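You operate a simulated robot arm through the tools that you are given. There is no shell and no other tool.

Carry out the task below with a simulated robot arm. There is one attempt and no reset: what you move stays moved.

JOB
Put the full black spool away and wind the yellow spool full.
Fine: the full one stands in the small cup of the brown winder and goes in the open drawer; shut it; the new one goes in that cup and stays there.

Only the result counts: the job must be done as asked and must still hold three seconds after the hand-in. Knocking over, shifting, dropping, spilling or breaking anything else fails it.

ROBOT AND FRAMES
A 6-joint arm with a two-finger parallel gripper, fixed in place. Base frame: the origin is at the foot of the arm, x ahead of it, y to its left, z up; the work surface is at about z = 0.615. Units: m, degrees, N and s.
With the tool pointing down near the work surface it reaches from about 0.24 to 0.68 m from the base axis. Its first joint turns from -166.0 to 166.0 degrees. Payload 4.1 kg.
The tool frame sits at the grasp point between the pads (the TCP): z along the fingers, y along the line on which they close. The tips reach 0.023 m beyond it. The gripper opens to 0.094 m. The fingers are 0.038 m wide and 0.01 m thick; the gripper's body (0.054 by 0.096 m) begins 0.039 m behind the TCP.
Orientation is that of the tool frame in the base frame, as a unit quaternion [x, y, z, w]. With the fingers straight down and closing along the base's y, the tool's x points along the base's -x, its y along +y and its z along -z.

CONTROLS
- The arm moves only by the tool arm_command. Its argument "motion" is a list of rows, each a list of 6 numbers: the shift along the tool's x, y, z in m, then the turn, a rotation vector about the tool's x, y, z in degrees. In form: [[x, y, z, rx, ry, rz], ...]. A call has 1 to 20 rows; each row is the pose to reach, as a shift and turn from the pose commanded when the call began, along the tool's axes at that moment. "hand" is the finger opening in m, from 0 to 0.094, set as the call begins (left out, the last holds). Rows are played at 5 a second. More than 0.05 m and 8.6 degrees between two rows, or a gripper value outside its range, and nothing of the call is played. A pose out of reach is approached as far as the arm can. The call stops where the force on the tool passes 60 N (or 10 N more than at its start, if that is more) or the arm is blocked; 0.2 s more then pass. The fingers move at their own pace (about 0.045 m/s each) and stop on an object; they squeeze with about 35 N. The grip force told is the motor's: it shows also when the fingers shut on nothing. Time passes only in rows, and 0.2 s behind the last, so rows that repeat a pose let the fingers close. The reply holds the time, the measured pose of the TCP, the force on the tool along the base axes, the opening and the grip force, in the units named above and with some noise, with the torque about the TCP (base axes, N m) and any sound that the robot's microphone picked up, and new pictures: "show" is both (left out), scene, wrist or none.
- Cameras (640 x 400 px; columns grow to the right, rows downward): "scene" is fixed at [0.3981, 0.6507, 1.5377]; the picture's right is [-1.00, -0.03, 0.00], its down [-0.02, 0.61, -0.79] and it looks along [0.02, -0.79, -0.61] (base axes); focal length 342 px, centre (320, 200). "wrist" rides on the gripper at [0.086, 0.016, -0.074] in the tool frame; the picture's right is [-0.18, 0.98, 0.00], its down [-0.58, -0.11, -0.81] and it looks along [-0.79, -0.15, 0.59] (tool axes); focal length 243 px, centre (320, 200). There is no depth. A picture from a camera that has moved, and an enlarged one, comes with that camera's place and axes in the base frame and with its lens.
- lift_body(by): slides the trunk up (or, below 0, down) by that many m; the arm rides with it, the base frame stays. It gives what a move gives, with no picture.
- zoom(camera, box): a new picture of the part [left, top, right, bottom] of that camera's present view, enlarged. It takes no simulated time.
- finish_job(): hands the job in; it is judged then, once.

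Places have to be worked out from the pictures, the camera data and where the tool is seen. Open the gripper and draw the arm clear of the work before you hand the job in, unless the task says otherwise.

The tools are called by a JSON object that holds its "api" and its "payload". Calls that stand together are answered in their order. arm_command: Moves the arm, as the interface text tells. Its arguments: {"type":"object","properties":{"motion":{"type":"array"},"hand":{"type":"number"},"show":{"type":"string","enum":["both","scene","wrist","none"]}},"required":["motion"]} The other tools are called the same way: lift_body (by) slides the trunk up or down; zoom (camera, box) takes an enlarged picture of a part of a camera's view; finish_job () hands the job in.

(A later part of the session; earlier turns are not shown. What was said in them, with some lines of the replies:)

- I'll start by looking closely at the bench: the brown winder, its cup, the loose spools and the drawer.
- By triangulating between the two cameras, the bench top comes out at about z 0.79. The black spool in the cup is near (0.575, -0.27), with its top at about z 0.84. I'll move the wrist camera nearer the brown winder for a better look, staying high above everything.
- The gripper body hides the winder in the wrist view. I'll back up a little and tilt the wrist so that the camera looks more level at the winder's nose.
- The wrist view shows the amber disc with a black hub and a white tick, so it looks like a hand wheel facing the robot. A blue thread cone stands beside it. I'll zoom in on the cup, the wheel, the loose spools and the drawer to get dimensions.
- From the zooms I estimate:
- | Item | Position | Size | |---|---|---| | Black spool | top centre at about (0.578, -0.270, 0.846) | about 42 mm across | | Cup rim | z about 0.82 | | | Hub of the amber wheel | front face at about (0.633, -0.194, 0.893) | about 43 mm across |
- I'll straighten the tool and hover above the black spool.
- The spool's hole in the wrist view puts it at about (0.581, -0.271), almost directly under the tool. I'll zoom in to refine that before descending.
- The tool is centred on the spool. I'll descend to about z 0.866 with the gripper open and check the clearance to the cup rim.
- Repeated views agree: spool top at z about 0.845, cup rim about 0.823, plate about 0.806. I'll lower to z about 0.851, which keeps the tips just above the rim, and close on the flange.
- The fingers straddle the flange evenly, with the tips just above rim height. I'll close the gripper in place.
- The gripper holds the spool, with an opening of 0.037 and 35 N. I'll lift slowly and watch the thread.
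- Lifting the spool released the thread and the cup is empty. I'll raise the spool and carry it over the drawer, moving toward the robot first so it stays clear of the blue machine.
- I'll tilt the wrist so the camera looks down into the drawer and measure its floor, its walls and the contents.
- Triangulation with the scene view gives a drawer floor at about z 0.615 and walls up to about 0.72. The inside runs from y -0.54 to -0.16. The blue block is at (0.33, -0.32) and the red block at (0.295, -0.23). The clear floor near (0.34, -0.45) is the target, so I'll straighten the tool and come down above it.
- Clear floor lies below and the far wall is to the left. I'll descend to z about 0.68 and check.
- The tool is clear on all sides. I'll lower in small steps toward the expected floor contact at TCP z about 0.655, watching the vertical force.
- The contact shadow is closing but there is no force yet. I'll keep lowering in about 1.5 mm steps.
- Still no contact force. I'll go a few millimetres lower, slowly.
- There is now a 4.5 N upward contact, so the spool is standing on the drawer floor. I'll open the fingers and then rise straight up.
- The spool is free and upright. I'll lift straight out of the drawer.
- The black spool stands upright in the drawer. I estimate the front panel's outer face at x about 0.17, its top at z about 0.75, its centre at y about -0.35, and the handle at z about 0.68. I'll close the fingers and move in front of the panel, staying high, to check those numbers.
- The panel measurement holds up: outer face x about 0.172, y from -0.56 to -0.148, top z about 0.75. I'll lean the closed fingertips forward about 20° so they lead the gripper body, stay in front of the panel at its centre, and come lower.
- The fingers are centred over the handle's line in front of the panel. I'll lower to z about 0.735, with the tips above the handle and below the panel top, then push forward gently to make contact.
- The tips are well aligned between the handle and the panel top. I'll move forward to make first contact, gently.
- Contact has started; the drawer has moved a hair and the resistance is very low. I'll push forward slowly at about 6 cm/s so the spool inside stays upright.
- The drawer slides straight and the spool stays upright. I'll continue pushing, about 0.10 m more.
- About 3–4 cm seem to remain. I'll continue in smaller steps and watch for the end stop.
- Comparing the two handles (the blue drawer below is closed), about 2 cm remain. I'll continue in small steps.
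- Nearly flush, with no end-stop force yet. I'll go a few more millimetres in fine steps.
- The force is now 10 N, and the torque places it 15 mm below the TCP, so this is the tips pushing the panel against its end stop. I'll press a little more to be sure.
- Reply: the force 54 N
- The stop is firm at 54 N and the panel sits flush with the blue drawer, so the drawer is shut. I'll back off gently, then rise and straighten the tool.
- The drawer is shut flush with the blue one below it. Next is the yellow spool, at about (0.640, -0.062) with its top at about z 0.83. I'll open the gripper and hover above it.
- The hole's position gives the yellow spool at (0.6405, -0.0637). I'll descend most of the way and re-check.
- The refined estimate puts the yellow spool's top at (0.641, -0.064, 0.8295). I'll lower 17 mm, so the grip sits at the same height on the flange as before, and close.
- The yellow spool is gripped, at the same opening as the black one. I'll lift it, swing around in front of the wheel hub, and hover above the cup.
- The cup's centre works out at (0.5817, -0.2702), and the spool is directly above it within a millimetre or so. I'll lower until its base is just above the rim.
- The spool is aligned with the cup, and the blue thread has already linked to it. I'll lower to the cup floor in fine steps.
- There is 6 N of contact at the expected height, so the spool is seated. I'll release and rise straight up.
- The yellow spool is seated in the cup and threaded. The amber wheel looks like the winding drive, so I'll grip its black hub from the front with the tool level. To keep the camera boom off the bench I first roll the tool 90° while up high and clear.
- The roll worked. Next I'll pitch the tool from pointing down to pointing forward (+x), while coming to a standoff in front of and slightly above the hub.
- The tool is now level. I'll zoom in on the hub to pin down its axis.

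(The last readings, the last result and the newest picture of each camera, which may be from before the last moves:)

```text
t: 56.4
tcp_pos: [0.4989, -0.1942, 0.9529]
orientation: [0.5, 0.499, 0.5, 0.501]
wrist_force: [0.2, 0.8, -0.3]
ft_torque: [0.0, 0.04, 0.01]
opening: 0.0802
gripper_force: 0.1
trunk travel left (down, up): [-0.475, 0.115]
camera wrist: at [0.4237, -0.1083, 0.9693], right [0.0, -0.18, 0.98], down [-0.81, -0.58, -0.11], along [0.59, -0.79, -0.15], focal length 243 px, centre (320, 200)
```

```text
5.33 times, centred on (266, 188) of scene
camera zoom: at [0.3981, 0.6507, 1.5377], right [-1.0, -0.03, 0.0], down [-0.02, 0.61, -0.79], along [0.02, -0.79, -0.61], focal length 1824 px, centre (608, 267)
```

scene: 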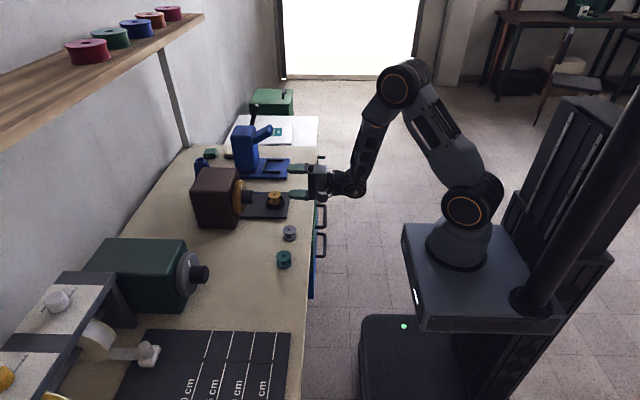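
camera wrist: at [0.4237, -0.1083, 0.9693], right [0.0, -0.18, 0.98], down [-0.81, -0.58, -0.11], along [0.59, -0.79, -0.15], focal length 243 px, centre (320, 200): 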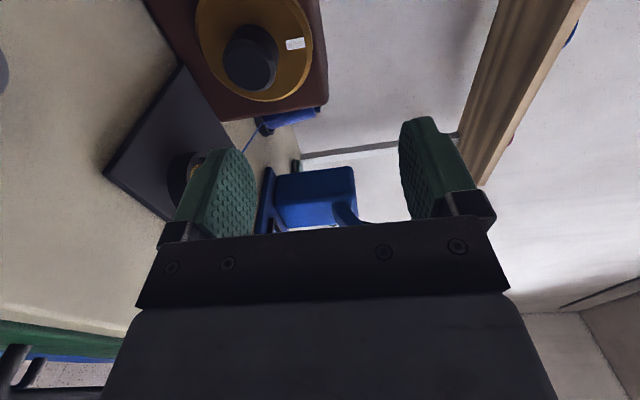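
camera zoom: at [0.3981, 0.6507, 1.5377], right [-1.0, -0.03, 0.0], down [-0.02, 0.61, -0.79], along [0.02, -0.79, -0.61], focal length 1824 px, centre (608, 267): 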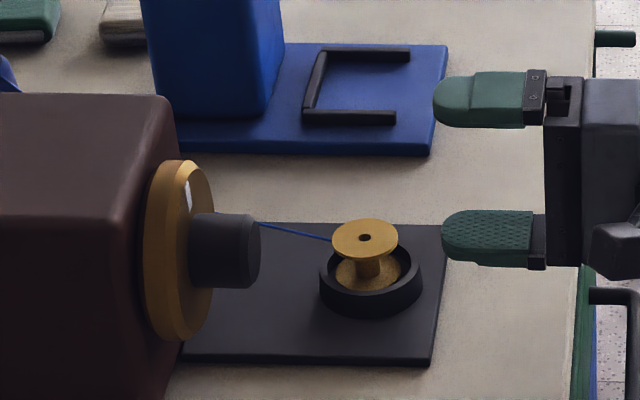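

The hub axis is at y about -0.194, z about 0.892, with its front face at x about 0.633. I'll lower to axis height while still standing off, then check the alignment.

{"api": "arm_command", "payload": {"motion": [[0, -0.02, 0.0, 0, 0, 0], [0, -0.04, 0.01, 0, 0, 0], [0, -0.0605, 0.03, 0, 0, 0], [0, -0.0605, 0.05, 0, 0, 0], [0, -0.0605, 0.05, 0, 0, 0]], "show": "both"}}

{"api": "zoom", "payload": {"camera": "scene", "box": [206, 150, 326, 225]}}

{"api": "zoom", "payload": {"camera": "wrist", "box": [160, 0, 480, 240]}}

```text
t: 57.6
tcp_pos: [0.548, -0.1955, 0.8927]
orientation: [0.5, 0.5, 0.5, 0.5]
wrist_force: [-0.5, -0.1, -1.8]
ft_torque: [0.02, -0.03, -0.03]
opening: 0.0804
gripper_force: 0.1
trunk travel left (down, up): [-0.475, 0.115]
camera wrist: at [0.4733, -0.1088, 0.909], right [0.0, -0.18, 0.98], down [-0.81, -0.58, -0.11], along [0.59, -0.79, -0.15], focal length 243 px, centre (320, 200)
```

scene: 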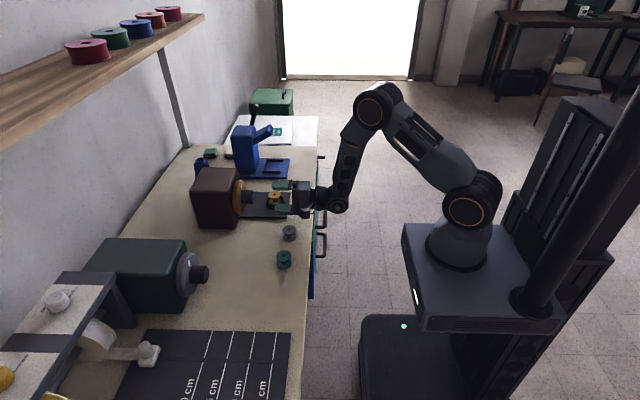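
wrist: 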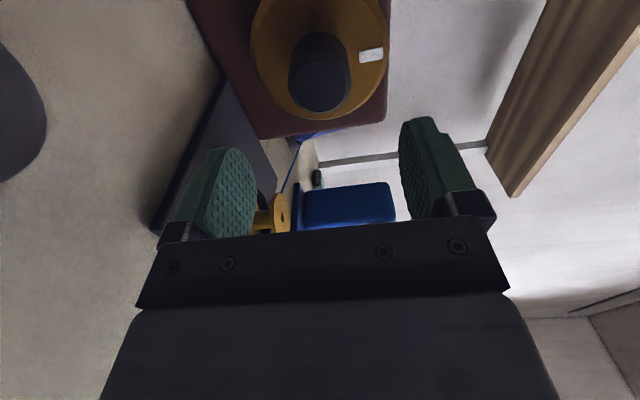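

```text
5.33 times, centred on (266, 188) of scene
camera zoom: at [0.3981, 0.6507, 1.5377], right [-1.0, -0.03, 0.0], down [-0.02, 0.61, -0.79], along [0.02, -0.79, -0.61], focal length 1824 px, centre (608, 267)
```

zoom: 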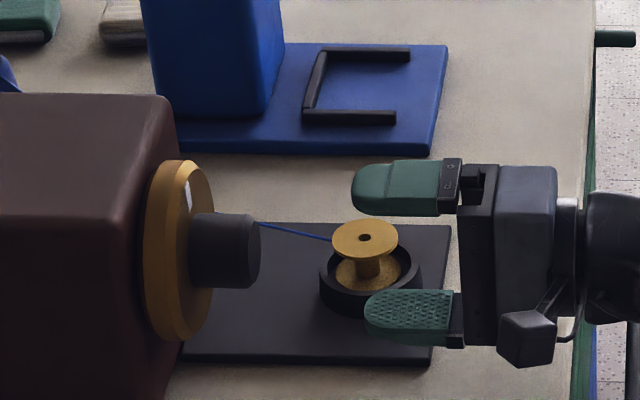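

```text
1.67 times, centred on (320, 120) of wrist
camera zoom: at [0.4733, -0.1088, 0.909], right [0.0, -0.18, 0.98], down [-0.81, -0.58, -0.11], along [0.59, -0.79, -0.15], focal length 404 px, centre (320, 333)
```

zoom: 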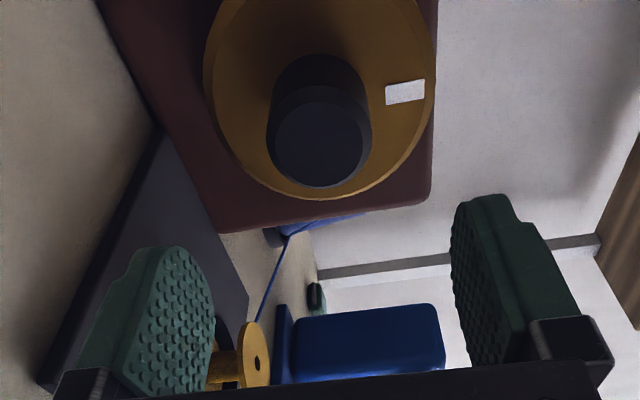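

The fingers straddle the hub axis evenly, one above and one below. I'll advance so the fingertips overlap the hub by about 25 mm, stopping short of the amber disc.

{"api": "arm_command", "payload": {"motion": [[0, -0.0005, 0.03, 0, 0, 0], [0, -0.0005, 0.055, 0, 0, 0], [0, -0.0005, 0.075, 0, 0, 0], [0, -0.0005, 0.087, 0, 0, 0], [0, -0.0005, 0.087, 0, 0, 0]], "show": "wrist"}}

{"api": "zoom", "payload": {"camera": "scene", "box": [206, 150, 326, 225]}}

```text
t: 58.8
tcp_pos: [0.6354, -0.1959, 0.8918]
orientation: [0.501, 0.5, 0.499, 0.5]
wrist_force: [-0.8, -0.7, -0.3]
ft_torque: [0.0, 0.0, -0.03]
opening: 0.0799
gripper_force: 0.0
trunk travel left (down, up): [-0.475, 0.115]
camera wrist: at [0.5603, -0.1094, 0.9091], right [0.0, -0.18, 0.98], down [-0.81, -0.58, -0.11], along [0.59, -0.79, -0.15], focal length 243 px, centre (320, 200)
```

wrist: 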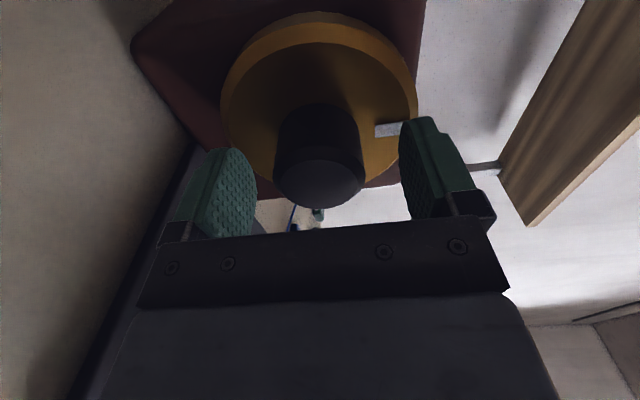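

```text
5.33 times, centred on (266, 188) of scene
camera zoom: at [0.3981, 0.6507, 1.5377], right [-1.0, -0.03, 0.0], down [-0.02, 0.61, -0.79], along [0.02, -0.79, -0.61], focal length 1824 px, centre (608, 267)
```

zoom: 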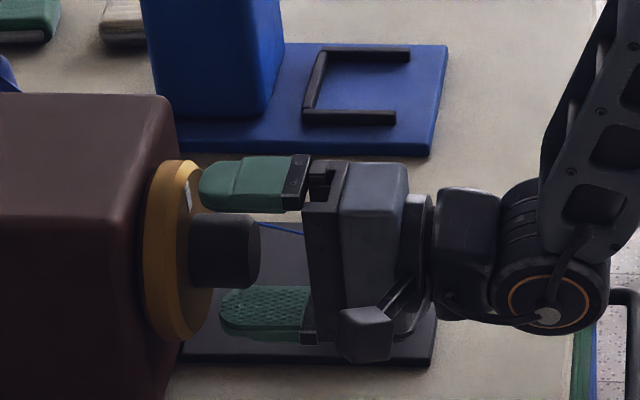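

The fingertips stop a few millimetres short of the disc. I'll close on the hub.

{"api": "arm_command", "payload": {"motion": [[0, 0, 0, 0, 0, 0], [0, 0, 0, 0, 0, 0], [0, 0, 0, 0, 0, 0], [0, 0, 0, 0, 0, 0], [0, 0, 0, 0, 0, 0]], "hand": 0.025, "show": "wrist"}}

{"api": "zoom", "payload": {"camera": "scene", "box": [206, 150, 326, 225]}}

```text
t: 60.0
tcp_pos: [0.6346, -0.1949, 0.8916]
orientation: [0.5, 0.502, 0.499, 0.5]
wrist_force: [-0.4, 0.2, -4.0]
ft_torque: [-0.01, -0.54, -0.18]
opening: 0.0437
gripper_force: 45.3
trunk travel left (down, up): [-0.475, 0.115]
camera wrist: at [0.5601, -0.1094, 0.9087], right [0.0, -0.18, 0.98], down [-0.81, -0.58, -0.11], along [0.59, -0.79, -0.15], focal length 243 px, centre (320, 200)
```

wrist: 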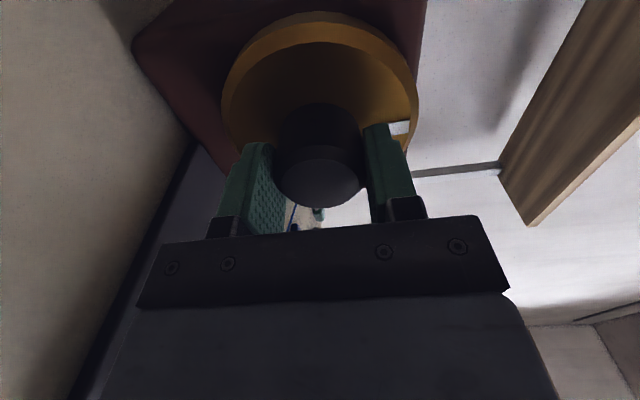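

```text
5.33 times, centred on (266, 188) of scene
camera zoom: at [0.3981, 0.6507, 1.5377], right [-1.0, -0.03, 0.0], down [-0.02, 0.61, -0.79], along [0.02, -0.79, -0.61], focal length 1824 px, centre (608, 267)
```

zoom: 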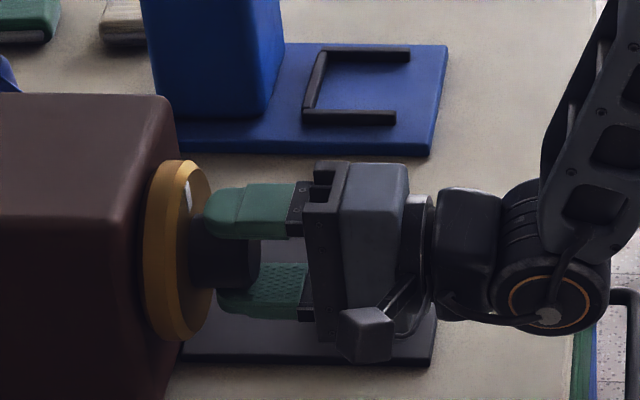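

The hub is gripped at an opening of 0.0437. I'll turn it about 41° to see whether the wheel follows, how it resists, and what sound it makes.

{"api": "arm_command", "payload": {"motion": [[0, 0, 0, 0, 0, 8.2], [0, 0, 0, 0, 0, 16.4], [0, 0, 0, 0, 0, 24.6], [0, 0, 0, 0, 0, 32.8], [0, 0, 0, 0, 0, 41], [0, 0, 0, 0, 0, 41]], "show": "both"}}

{"api": "zoom", "payload": {"camera": "scene", "box": [206, 150, 326, 225]}}

```text
t: 61.4
tcp_pos: [0.6343, -0.1949, 0.8919]
orientation: [0.645, 0.292, 0.643, 0.292]
wrist_force: [-4.7, -3.0, -10.6]
ft_torque: [0.02, -0.73, 0.19]
opening: 0.0437
gripper_force: 45.3
trunk travel left (down, up): [-0.475, 0.115]
camera wrist: at [0.5602, -0.1412, 0.9615], right [0.0, -0.79, 0.62], down [-0.81, -0.36, -0.46], along [0.59, -0.5, -0.63], focal length 243 px, centre (320, 200)
```

scene: 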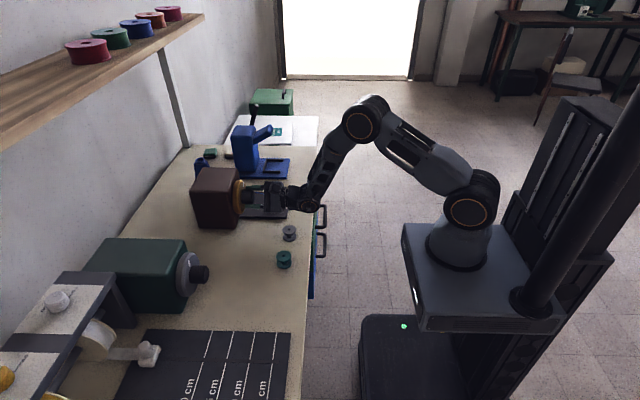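
wrist: 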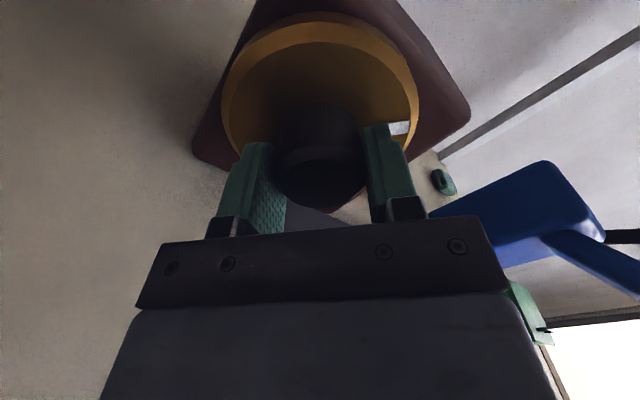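

```text
5.33 times, centred on (266, 188) of scene
camera zoom: at [0.3981, 0.6507, 1.5377], right [-1.0, -0.03, 0.0], down [-0.02, 0.61, -0.79], along [0.02, -0.79, -0.61], focal length 1824 px, centre (608, 267)
```

zoom: 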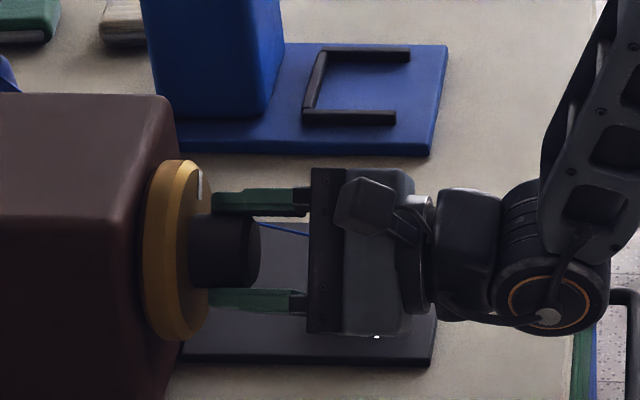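

The wheel follows the grip and turns freely. I'll continue the stroke; once the camera is on top it should also catch the spool at the side of its view.

{"api": "arm_command", "payload": {"motion": [[0, 0, 0, 0, 0, 8.2], [0, 0, 0, 0, 0, 16.4], [0, 0, 0, 0, 0, 24.6], [0, 0, 0, 0, 0, 32.8], [0, 0, 0, 0, 0, 41], [0, 0, 0, 0, 0, 49], [0, 0, 0, 0, 0, 49]], "show": "both"}}

{"api": "zoom", "payload": {"camera": "wrist", "box": [480, 160, 640, 400]}}

```text
t: 63.0
tcp_pos: [0.634, -0.1955, 0.8922]
orientation: [0.708, -0.002, 0.707, -0.001]
wrist_force: [-15.3, -3.5, -10.3]
ft_torque: [0.04, 1.09, 0.5]
opening: 0.0439
gripper_force: 44.8
trunk travel left (down, up): [-0.475, 0.115]
camera wrist: at [0.5601, -0.212, 0.9787], right [0.0, -0.98, -0.19], down [-0.81, 0.11, -0.58], along [0.59, 0.15, -0.79], focal length 243 px, centre (320, 200)
```

scene: 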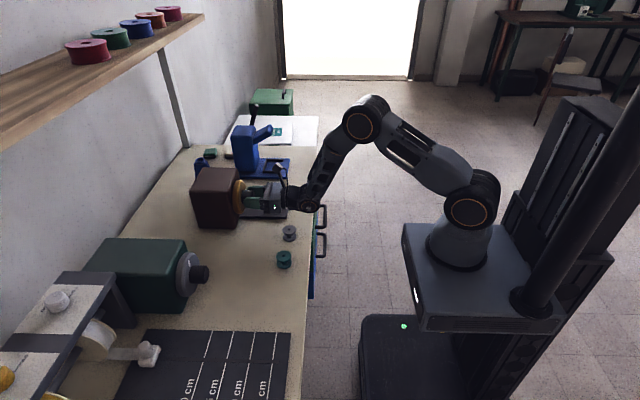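
wrist: 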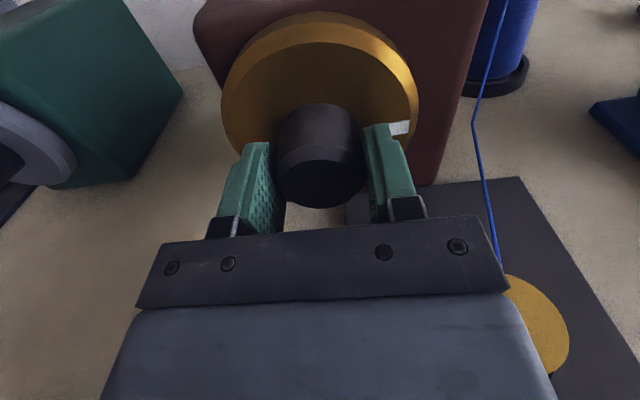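

```text
1.67 times, centred on (560, 280) of wrist
camera zoom: at [0.5601, -0.212, 0.9787], right [0.0, -0.98, -0.19], down [-0.81, 0.11, -0.58], along [0.59, 0.15, -0.79], focal length 404 px, centre (-80, 67)
```

zoom: 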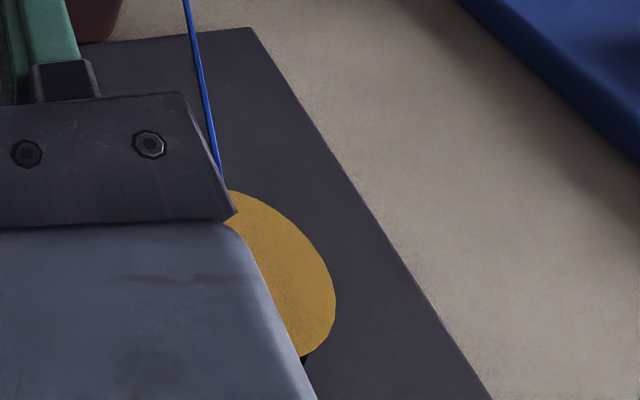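

The spool stays put and the thread is taut. I'll finish this stroke to 150° total.

{"api": "arm_command", "payload": {"motion": [[0, 0, 0, 0, 0, 8.2], [0, 0, 0, 0, 0, 16.4], [0, 0, 0, 0, 0, 24.6], [0, 0, 0, 0, 0, 32.8], [0, 0, 0, 0, 0, 41], [0, 0, 0, 0, 0, 49.2], [0, 0, 0, 0, 0, 57.4], [0, 0, 0, 0, 0, 60], [0, 0, 0, 0, 0, 60]], "show": "wrist"}}

{"api": "zoom", "payload": {"camera": "scene", "box": [206, 150, 326, 225]}}

```text
t: 65.0
tcp_pos: [0.635, -0.1957, 0.8913]
orientation: [0.612, -0.354, 0.612, -0.353]
wrist_force: [-18.1, -2.3, -15.1]
ft_torque: [0.02, -0.24, 0.5]
opening: 0.0439
gripper_force: 44.5
trunk travel left (down, up): [-0.475, 0.115]
camera wrist: at [0.56, -0.2785, 0.9213], right [0.0, -0.33, -0.94], down [-0.81, 0.56, -0.19], along [0.59, 0.76, -0.27], focal length 243 px, centre (320, 200)
```

wrist: 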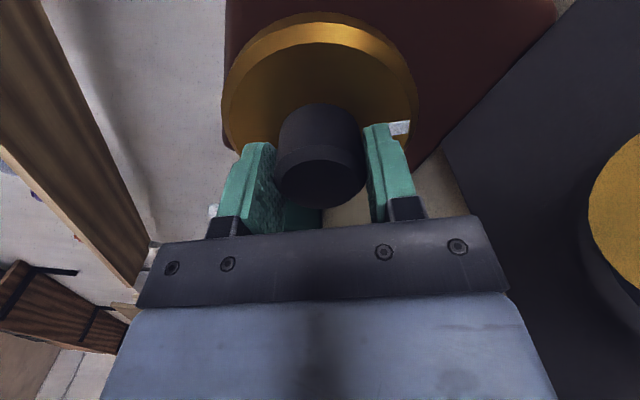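

```text
5.33 times, centred on (266, 188) of scene
camera zoom: at [0.3981, 0.6507, 1.5377], right [-1.0, -0.03, 0.0], down [-0.02, 0.61, -0.79], along [0.02, -0.79, -0.61], focal length 1824 px, centre (608, 267)
```

zoom: 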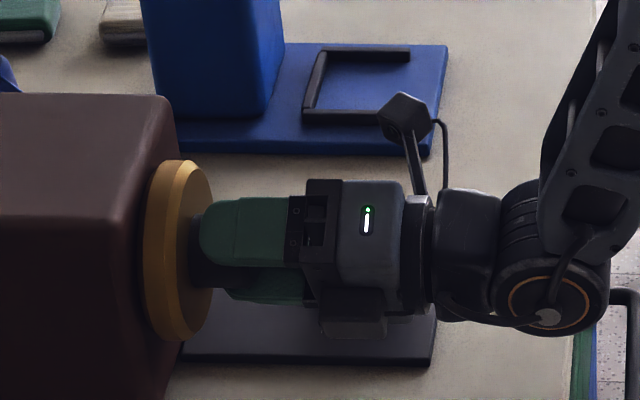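

150° turned. I'll open, back straight off, and check the yellow spool for any wound thread.

{"api": "arm_command", "payload": {"motion": [[0, 0, 0, 0, 0, 0], [0, 0, 0, 0, 0, 0], [0, 0, 0, 0, 0, 0], [0, 0, -0.03, 0, 0, 0], [0, 0, -0.07, 0, 0, 0], [0, 0, -0.11, 0, 0, 0], [0, 0, -0.11, 0, 0, 0]], "hand": 0.08, "show": "both"}}

{"api": "zoom", "payload": {"camera": "scene", "box": [206, 150, 326, 225]}}

{"api": "zoom", "payload": {"camera": "scene", "box": [250, 180, 298, 210]}}

```text
t: 66.6
tcp_pos: [0.526, -0.1952, 0.8914]
orientation: [0.613, -0.354, 0.612, -0.353]
wrist_force: [-0.1, -0.4, -0.3]
ft_torque: [0.0, -0.04, 0.02]
opening: 0.08
gripper_force: 0.1
trunk travel left (down, up): [-0.475, 0.115]
camera wrist: at [0.45, -0.2782, 0.9208], right [0.0, -0.33, -0.94], down [-0.81, 0.56, -0.2], along [0.59, 0.76, -0.27], focal length 243 px, centre (320, 200)
```

scene: 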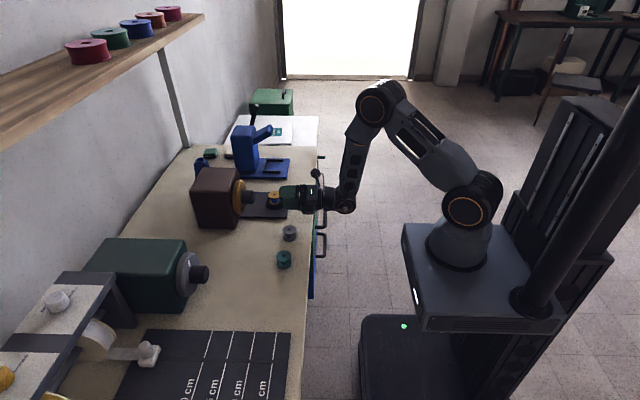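
wrist: 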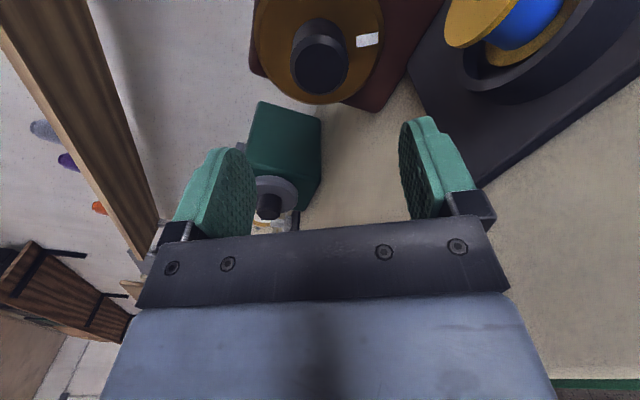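

```text
5.33 times, centred on (266, 188) of scene
camera zoom: at [0.3981, 0.6507, 1.5377], right [-1.0, -0.03, 0.0], down [-0.02, 0.61, -0.79], along [0.02, -0.79, -0.61], focal length 1824 px, centre (608, 267)
```

zoom: 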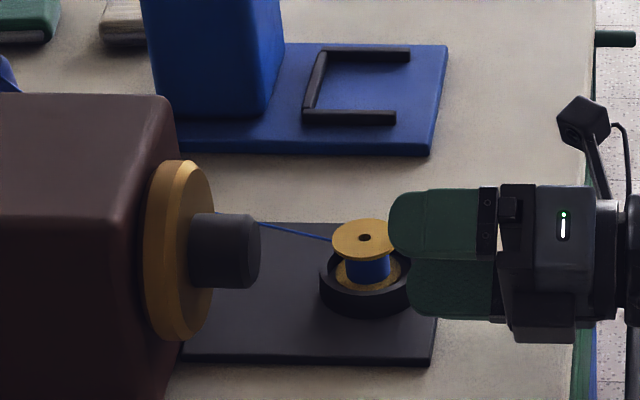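

```text
13.33 times, centred on (274, 195) of scene
camera zoom: at [0.3981, 0.6507, 1.5377], right [-1.0, -0.03, 0.0], down [-0.02, 0.61, -0.79], along [0.02, -0.79, -0.61], focal length 4561 px, centre (933, 267)
```

zoom: 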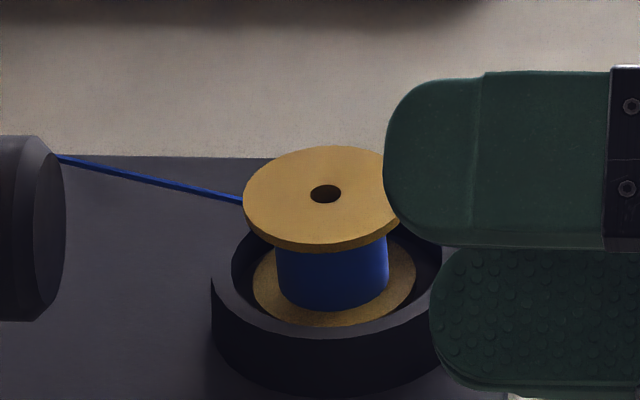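

It works: turning this way wound blue thread onto the yellow core. The wound diameter is about 113 px now, against about 156 px on the full black spool. By wound area, full should take roughly one whole turn, so about 200° remain. I'll roll back at this standoff for another stroke.

{"api": "arm_command", "payload": {"motion": [[0, 0, 0, 0, 0, -8.5], [0, 0, 0, 0, 0, -17], [0, 0, 0, 0, 0, -25.5], [0, 0, 0, 0, 0, -34], [0, 0, 0, 0, 0, -42.5], [0, 0, 0, 0, 0, -51], [0, 0, 0, 0, 0, -59.5], [0, 0, 0, 0, 0, -68], [0, 0, 0, 0, 0, -76.5], [0, 0, 0, 0, 0, -85], [0, 0, 0, 0, 0, -93.5], [0, 0, 0, 0, 0, -102], [0, 0, 0, 0, 0, -110.5], [0, 0, 0, 0, 0, -119], [0, 0, 0, 0, 0, -127.5], [0, 0, 0, 0, 0, -136], [0, 0, 0, 0, 0, -144.5], [0, 0, 0, 0, 0, -153], [0, 0, 0, 0, 0, -161.5], [0, 0, 0, 0, 0, -165]], "show": "both"}}

{"api": "zoom", "payload": {"camera": "scene", "box": [206, 150, 326, 225]}}

```text
t: 70.8
tcp_pos: [0.524, -0.1958, 0.8915]
orientation: [0.43, 0.561, 0.43, 0.561]
wrist_force: [-0.1, -0.5, 0.7]
ft_torque: [0.01, 0.04, 0.0]
opening: 0.0802
gripper_force: 0.0
trunk travel left (down, up): [-0.475, 0.115]
camera wrist: at [0.4505, -0.1078, 0.8854], right [0.0, 0.08, 1.0], down [-0.81, -0.59, 0.05], along [0.59, -0.8, 0.06], focal length 243 px, centre (320, 200)
```

scene: 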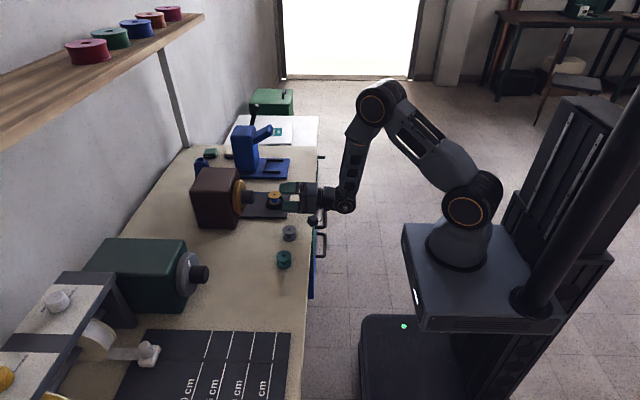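
wrist: 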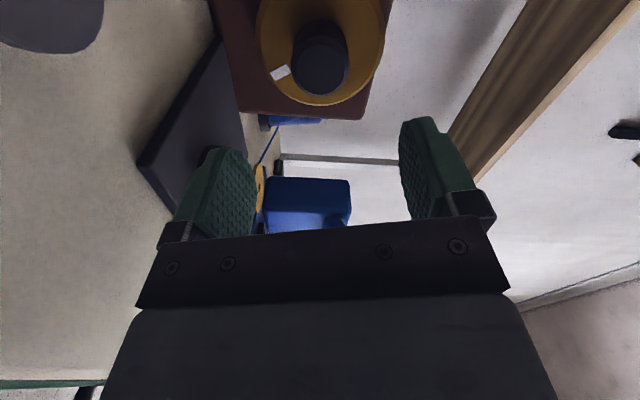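

```text
5.33 times, centred on (266, 188) of scene
camera zoom: at [0.3981, 0.6507, 1.5377], right [-1.0, -0.03, 0.0], down [-0.02, 0.61, -0.79], along [0.02, -0.79, -0.61], focal length 1824 px, centre (608, 267)
```

zoom: 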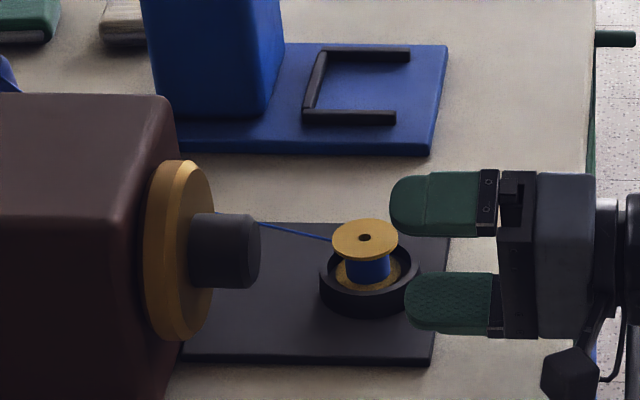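

The mark has stayed where I left it, so there is no back-spin. I'll advance onto the hub again.

{"api": "arm_command", "payload": {"motion": [[0, -0.0005, 0.035, 0, 0, 0], [0, -0.0005, 0.07, 0, 0, 0], [0, -0.0005, 0.095, 0, 0, 0], [0, -0.0005, 0.11, 0, 0, 0], [0, -0.0005, 0.11, 0, 0, 0]], "show": "wrist"}}

```text
t: 72.0
tcp_pos: [0.6337, -0.1957, 0.8904]
orientation: [0.431, 0.561, 0.43, 0.562]
wrist_force: [-0.1, -0.3, 0.9]
ft_torque: [0.02, -0.02, 0.01]
opening: 0.0799
gripper_force: 0.1
trunk travel left (down, up): [-0.475, 0.115]
camera wrist: at [0.5597, -0.1075, 0.8846], right [0.0, 0.08, 1.0], down [-0.81, -0.59, 0.05], along [0.59, -0.8, 0.06], focal length 243 px, centre (320, 200)
```

wrist: 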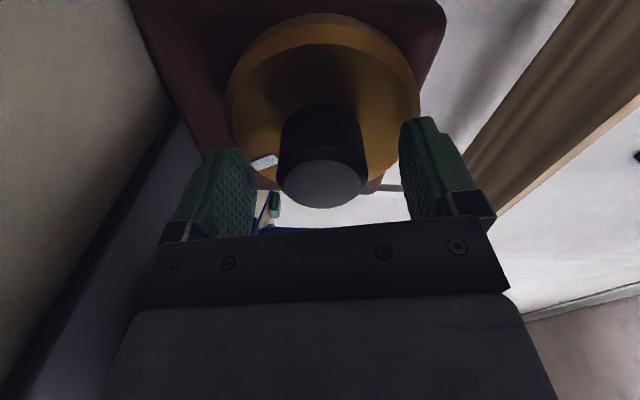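

Centred again. I'll close and turn 130° in this call.

{"api": "arm_command", "payload": {"motion": [[0, 0, 0, 0, 0, 0], [0, 0, 0, 0, 0, 0], [0, 0, 0, 0, 0, 0], [0, 0, 0, 0, 0, 0], [0, 0, 0, 0, 0, 8.2], [0, 0, 0, 0, 0, 16.4], [0, 0, 0, 0, 0, 24.6], [0, 0, 0, 0, 0, 32.8], [0, 0, 0, 0, 0, 41], [0, 0, 0, 0, 0, 49.2], [0, 0, 0, 0, 0, 57.4], [0, 0, 0, 0, 0, 65.6], [0, 0, 0, 0, 0, 73.8], [0, 0, 0, 0, 0, 82], [0, 0, 0, 0, 0, 90.2], [0, 0, 0, 0, 0, 98.4], [0, 0, 0, 0, 0, 106.6], [0, 0, 0, 0, 0, 114.8], [0, 0, 0, 0, 0, 123], [0, 0, 0, 0, 0, 130]], "hand": 0.025, "show": "wrist"}}

```text
t: 76.2
tcp_pos: [0.633, -0.1953, 0.892]
orientation: [0.689, -0.154, 0.691, -0.154]
wrist_force: [-14.5, -6.3, -1.7]
ft_torque: [0.0, -0.73, -0.22]
opening: 0.0438
gripper_force: 45.5
trunk travel left (down, up): [-0.475, 0.115]
camera wrist: at [0.5593, -0.2472, 0.9641], right [0.0, -0.81, -0.58], down [-0.81, 0.35, -0.48], along [0.59, 0.47, -0.65], focal length 243 px, centre (320, 200)
```

wrist: 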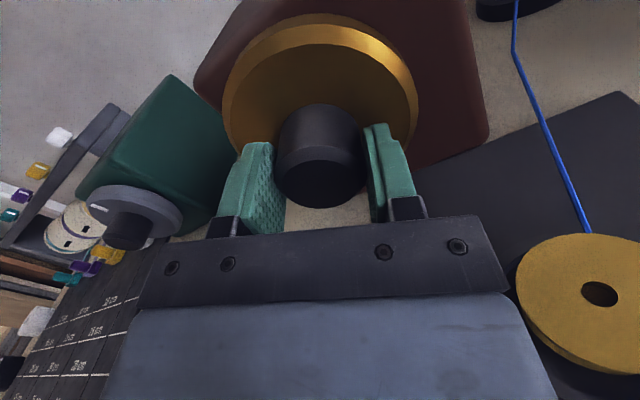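

The spool stays seated and the wheel follows. I'll continue 35° more, for about 315° total, then back off and check.

{"api": "arm_command", "payload": {"motion": [[0, 0, 0, 0, 0, 8.2], [0, 0, 0, 0, 0, 16.4], [0, 0, 0, 0, 0, 24.6], [0, 0, 0, 0, 0, 32.8], [0, 0, 0, 0, 0, 35], [0, 0, 0, 0, 0, 35]], "show": "none"}}

{"api": "arm_command", "payload": {"motion": [[0, 0, 0, 0, 0, 0], [0, 0, 0, 0, 0, 0], [0, 0, 0, 0, 0, 0], [0, 0, -0.03, 0, 0, 0], [0, 0, -0.07, 0, 0, 0], [0, 0, -0.11, 0, 0, 0], [0, 0, -0.11, 0, 0, 0]], "hand": 0.08, "show": "wrist"}}

{"api": "zoom", "payload": {"camera": "scene", "box": [250, 180, 298, 210]}}

{"api": "zoom", "payload": {"camera": "wrist", "box": [400, 0, 640, 140]}}

```text
t: 77.6
tcp_pos: [0.6349, -0.1954, 0.8915]
orientation: [0.612, -0.354, 0.612, -0.353]
wrist_force: [-15.6, -6.9, -6.6]
ft_torque: [0.01, -0.76, -0.01]
opening: 0.0438
gripper_force: 45.5
trunk travel left (down, up): [-0.475, 0.115]
```

```text
t: 79.2
tcp_pos: [0.5247, -0.1923, 0.8927]
orientation: [0.612, -0.354, 0.612, -0.354]
wrist_force: [0.6, -0.4, -1.4]
ft_torque: [0.0, -0.05, 0.01]
opening: 0.0799
gripper_force: 0.0
trunk travel left (down, up): [-0.475, 0.115]
camera wrist: at [0.451, -0.2761, 0.9222], right [0.0, -0.33, -0.94], down [-0.81, 0.56, -0.2], along [0.59, 0.76, -0.27], focal length 243 px, centre (320, 200)
```

wrist: 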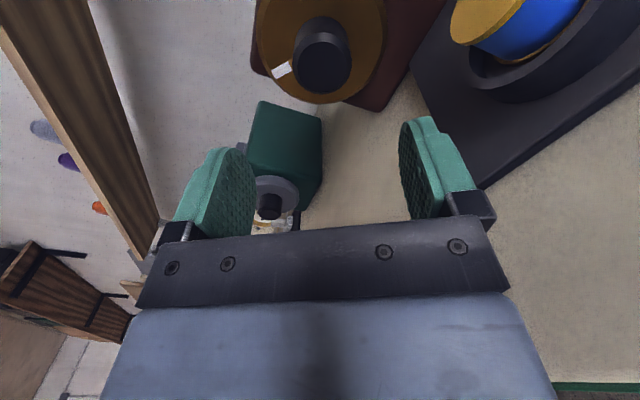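

```text
13.33 times, centred on (274, 195) of scene
camera zoom: at [0.3981, 0.6507, 1.5377], right [-1.0, -0.03, 0.0], down [-0.02, 0.61, -0.79], along [0.02, -0.79, -0.61], focal length 4561 px, centre (933, 267)
```

zoom: 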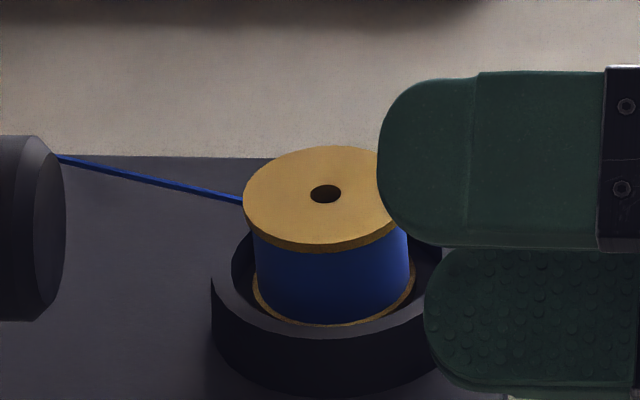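

```text
2.67 times, centred on (520, 70) of wrist
camera zoom: at [0.451, -0.2761, 0.9222], right [0.0, -0.33, -0.94], down [-0.81, 0.56, -0.2], along [0.59, 0.76, -0.27], focal length 647 px, centre (-213, 547)
```

zoom: 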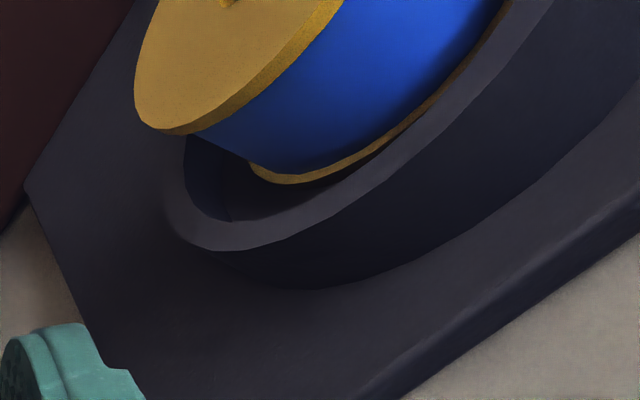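

The wound diameter is now about 156 px, practically the same as the full black spool was (about 157 px). I'll zoom in closer to judge whether it is completely full.

{"api": "zoom", "payload": {"camera": "scene", "box": [264, 188, 288, 206]}}

{"api": "zoom", "payload": {"camera": "scene", "box": [186, 150, 306, 225]}}

```text
16.00 times, centred on (276, 197) of scene
camera zoom: at [0.3981, 0.6507, 1.5377], right [-1.0, -0.03, 0.0], down [-0.02, 0.61, -0.79], along [0.02, -0.79, -0.61], focal length 5473 px, centre (1024, 248)
```

zoom: 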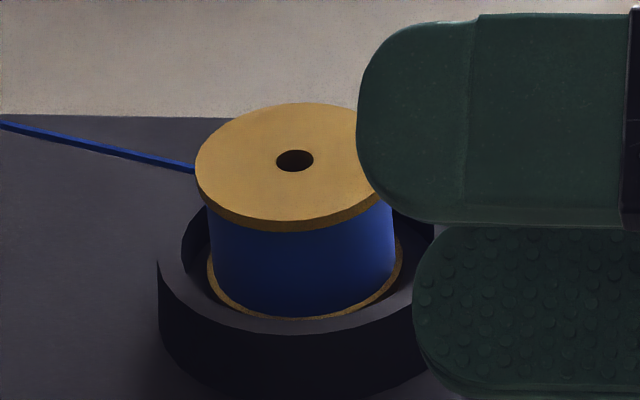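

```text
5.33 times, centred on (246, 188) of scene
camera zoom: at [0.3981, 0.6507, 1.5377], right [-1.0, -0.03, 0.0], down [-0.02, 0.61, -0.79], along [0.02, -0.79, -0.61], focal length 1824 px, centre (715, 267)
```

zoom: 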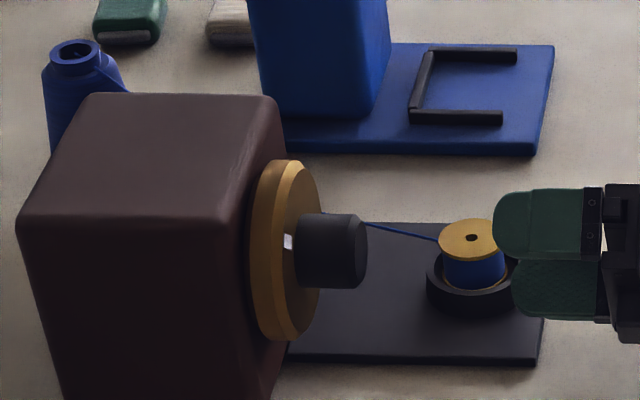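

It matches the reference to within measurement error, but I want to be sure it is saturated. I'll take another short stroke and see whether the wound diameter still grows. First I roll back 90° and advance onto the hub.

{"api": "arm_command", "payload": {"motion": [[0, 0, 0, 0, 0, -8.5], [0, 0, 0, 0, 0, -17], [0, 0, 0, 0, 0, -25.5], [0, 0, 0, 0, 0, -34], [0, 0, 0, 0, 0, -42.5], [0, 0, 0, 0, 0, -51], [0, 0, 0, 0, 0, -59.5], [0, 0, 0, 0, 0, -68], [0, 0, 0, 0, 0, -76.5], [0, 0, 0, 0, 0, -85], [0, 0, 0, 0, 0, -90], [0, 0, 0.035, 0, 0, -90], [0, 0, 0.07, 0, 0, -90], [0, 0, 0.095, 0, 0, -90], [0, 0, 0.11, 0, 0, -90], [0, 0, 0.11, 0, 0, -90]], "show": "wrist"}}

```text
t: 82.6
tcp_pos: [0.6351, -0.1949, 0.8915]
orientation: [0.683, 0.183, 0.683, 0.184]
wrist_force: [0.4, 0.0, 0.6]
ft_torque: [-0.01, -0.02, 0.02]
opening: 0.0804
gripper_force: 0.1
trunk travel left (down, up): [-0.475, 0.115]
camera wrist: at [0.5608, -0.1652, 0.9749], right [0.0, -0.94, 0.33], down [-0.81, -0.2, -0.56], along [0.59, -0.27, -0.76], focal length 243 px, centre (320, 200)
```

wrist: 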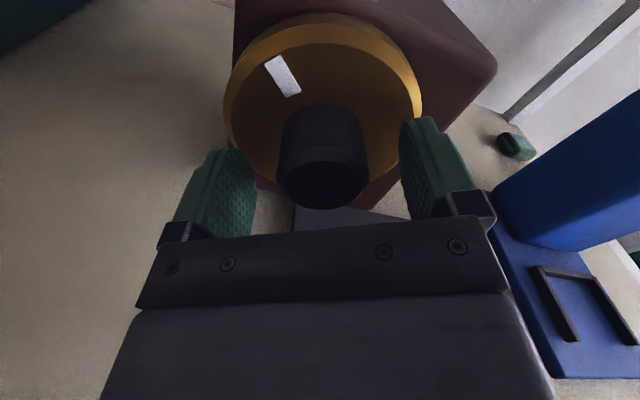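

Centred on the hub. I'll close and turn about 70° more, for about 385° total.

{"api": "arm_command", "payload": {"motion": [[0, 0, 0, 0, 0, 0], [0, 0, 0, 0, 0, 0], [0, 0, 0, 0, 0, 0], [0, 0, 0, 0, 0, 0], [0, 0, 0, 0, 0, 8.2], [0, 0, 0, 0, 0, 16.4], [0, 0, 0, 0, 0, 24.6], [0, 0, 0, 0, 0, 32.8], [0, 0, 0, 0, 0, 41], [0, 0, 0, 0, 0, 49.2], [0, 0, 0, 0, 0, 57.4], [0, 0, 0, 0, 0, 65.6], [0, 0, 0, 0, 0, 70], [0, 0, 0, 0, 0, 70]], "hand": 0.025, "show": "wrist"}}

{"api": "arm_command", "payload": {"motion": [[0, 0, 0, 0, 0, 0], [0, 0, 0, 0, 0, 0], [0, 0, 0, 0, 0, 0], [0, 0, -0.03, 0, 0, 0], [0, 0, -0.07, 0, 0, 0], [0, 0, -0.11, 0, 0, 0], [0, 0, -0.135, 0, 0, 0], [0, 0, -0.135, 0, 0, 0]], "hand": 0.08, "show": "wrist"}}

{"api": "zoom", "payload": {"camera": "scene", "box": [250, 180, 298, 210]}}

{"api": "zoom", "payload": {"camera": "scene", "box": [264, 188, 288, 206]}}

```text
t: 85.6
tcp_pos: [0.6357, -0.1958, 0.8926]
orientation: [0.664, -0.242, 0.664, -0.242]
wrist_force: [1.1, -5.5, 5.0]
ft_torque: [0.03, -0.39, -1.05]
opening: 0.0437
gripper_force: 45.6
trunk travel left (down, up): [-0.475, 0.115]
camera wrist: at [0.5604, -0.2638, 0.9482], right [0.0, -0.63, -0.77], down [-0.81, 0.46, -0.37], along [0.59, 0.62, -0.51], focal length 243 px, centre (320, 200)
```

wrist: 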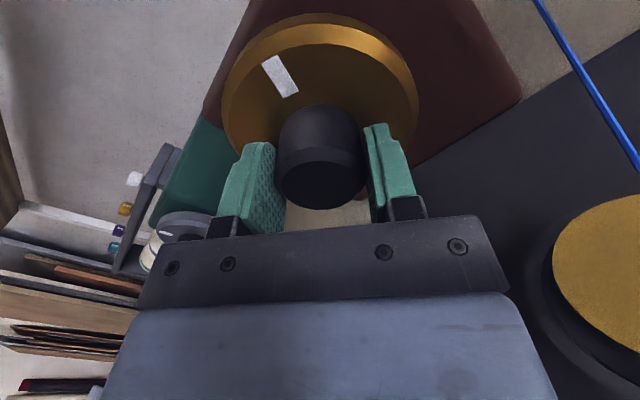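

```text
t: 87.4
tcp_pos: [0.5014, -0.1959, 0.8899]
orientation: [0.664, -0.242, 0.665, -0.241]
wrist_force: [-0.4, 0.0, 0.6]
ft_torque: [-0.02, 0.01, -0.01]
opening: 0.0798
gripper_force: 0.1
trunk travel left (down, up): [-0.475, 0.115]
camera wrist: at [0.4259, -0.2636, 0.9466], right [0.0, -0.63, -0.77], down [-0.81, 0.46, -0.38], along [0.59, 0.62, -0.51], focal length 243 px, centre (320, 200)
```

wrist: 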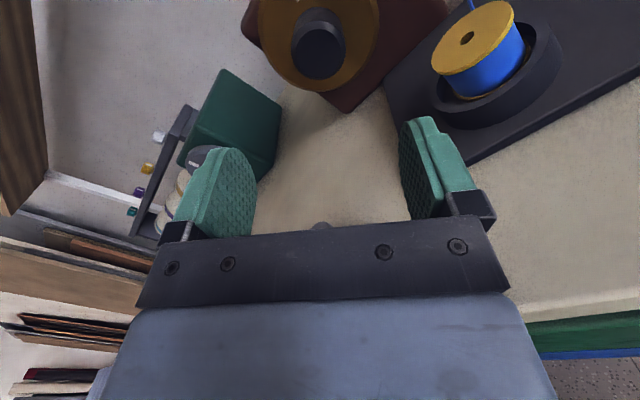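

```text
13.33 times, centred on (274, 195) of scene
camera zoom: at [0.3981, 0.6507, 1.5377], right [-1.0, -0.03, 0.0], down [-0.02, 0.61, -0.79], along [0.02, -0.79, -0.61], focal length 4561 px, centre (933, 267)
```

zoom: 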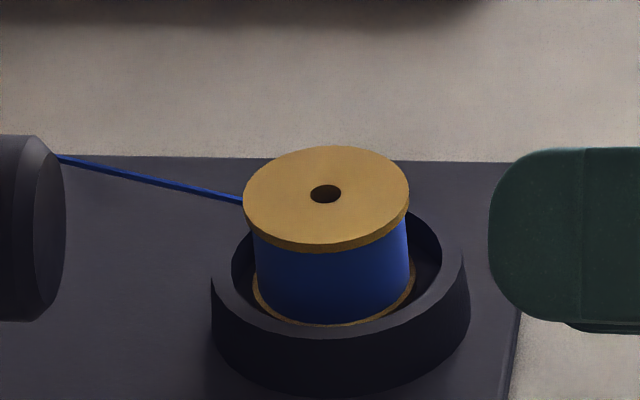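

```text
16.00 times, centred on (276, 197) of scene
camera zoom: at [0.3981, 0.6507, 1.5377], right [-1.0, -0.03, 0.0], down [-0.02, 0.61, -0.79], along [0.02, -0.79, -0.61], focal length 5473 px, centre (1024, 248)
```

zoom: 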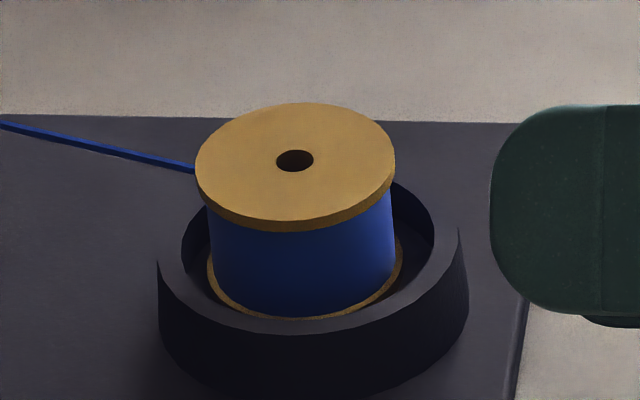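

The diameter hasn't changed after the extra 70°, so the yellow spool is full: same fill as the black one was, and seated in the cup. I'll draw the arm back and up, clear of the work.

{"api": "arm_command", "payload": {"motion": [[0, 0, -0.02, 0, 0, 0], [0.023, -0.0193, -0.04, 0, 0, 0], [0.0536, -0.045, -0.05, 0, 0, 0], [0.0843, -0.0707, -0.05, 0, 0, 0], [0.115, -0.0965, -0.05, 0, 0, 0], [0.13, -0.109, -0.07, 0, 0, 0], [0.13, -0.109, -0.07, 0, 0, 0]], "hand": 0.09, "show": "both"}}

{"api": "zoom", "payload": {"camera": "scene", "box": [186, 140, 346, 290]}}

{"api": "zoom", "payload": {"camera": "scene", "box": [186, 150, 306, 225]}}

```text
t: 89.0
tcp_pos: [0.4311, -0.1944, 1.0614]
orientation: [0.664, -0.242, 0.665, -0.241]
wrist_force: [0.0, 0.6, 0.8]
ft_torque: [0.02, 0.0, -0.01]
opening: 0.0899
gripper_force: 0.2
trunk travel left (down, up): [-0.475, 0.115]
camera wrist: at [0.3564, -0.2631, 1.1177], right [0.0, -0.63, -0.77], down [-0.81, 0.46, -0.37], along [0.59, 0.62, -0.51], focal length 243 px, centre (320, 200)
```

scene: 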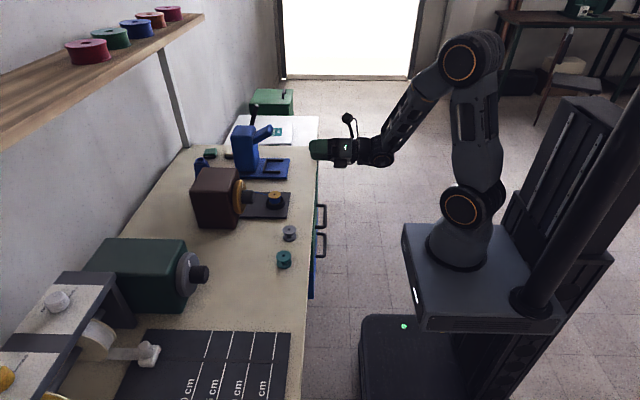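
wrist: 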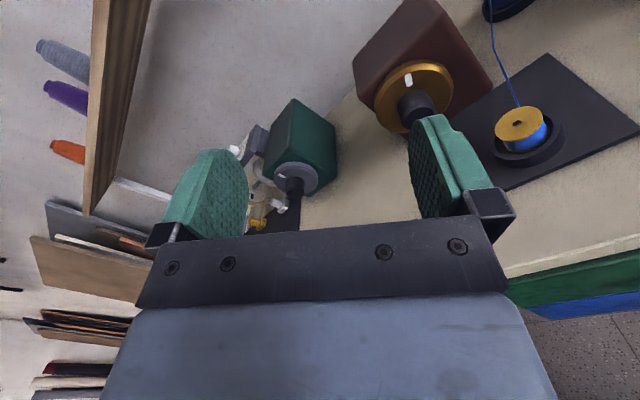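

```text
2.67 times, centred on (266, 215) of scene
camera zoom: at [0.3981, 0.6507, 1.5377], right [-1.0, -0.03, 0.0], down [-0.02, 0.61, -0.79], along [0.02, -0.79, -0.61], focal length 912 px, centre (464, 160)
```

zoom: 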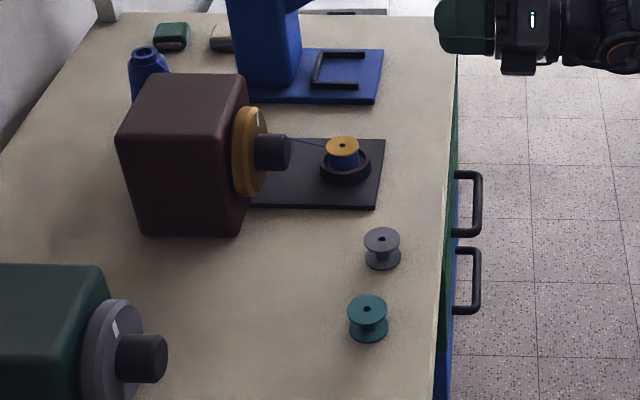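

```text
5.33 times, centred on (246, 188) of scene
camera zoom: at [0.3981, 0.6507, 1.5377], right [-1.0, -0.03, 0.0], down [-0.02, 0.61, -0.79], along [0.02, -0.79, -0.61], focal length 1824 px, centre (715, 267)
```

zoom: 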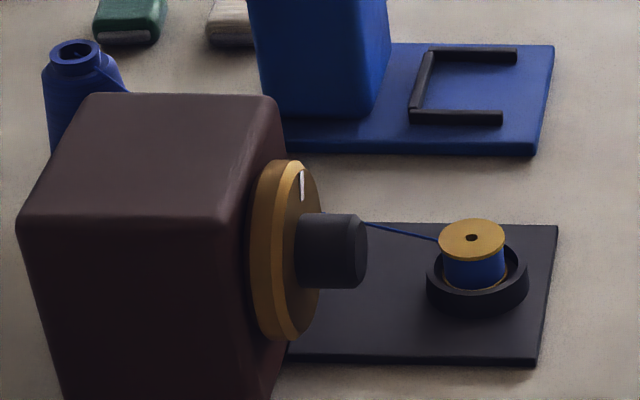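

Everything checks out:
- The yellow spool is full and seated in the cup.
- The drawer is shut flush with the blue one, with the black spool inside.
- The grey and teal spools, the thread cone and the machines haven't moved.
- The arm is clear with the gripper open.

I'm handing in.

{"api": "finish_job", "payload": {}}

```text
The job is handed in.
```

The job is handed in: the full black spool is put away in the drawer, and the yellow spool is wound full in the brown winder's cup.

- **Black spool:** I lifted it out of the cup, stood it upright on clear floor in the drawer, and pushed the drawer shut against its stop. It sits flush with the blue drawer below.
- **Yellow spool:** I set it in the cup, where the thread linked up by itself. I then turned the winder's wheel about 385° in total. The last 70° no longer changed the wound diameter, and it matches the fill the black spool had.
- **Everything else:** in the last pictures the grey and teal spools, the thread cone and the machines are where they were. The gripper is open and the arm is clear of the bench.

The hand-in was accepted, but no verdict came back, so I can't say how it was judged.
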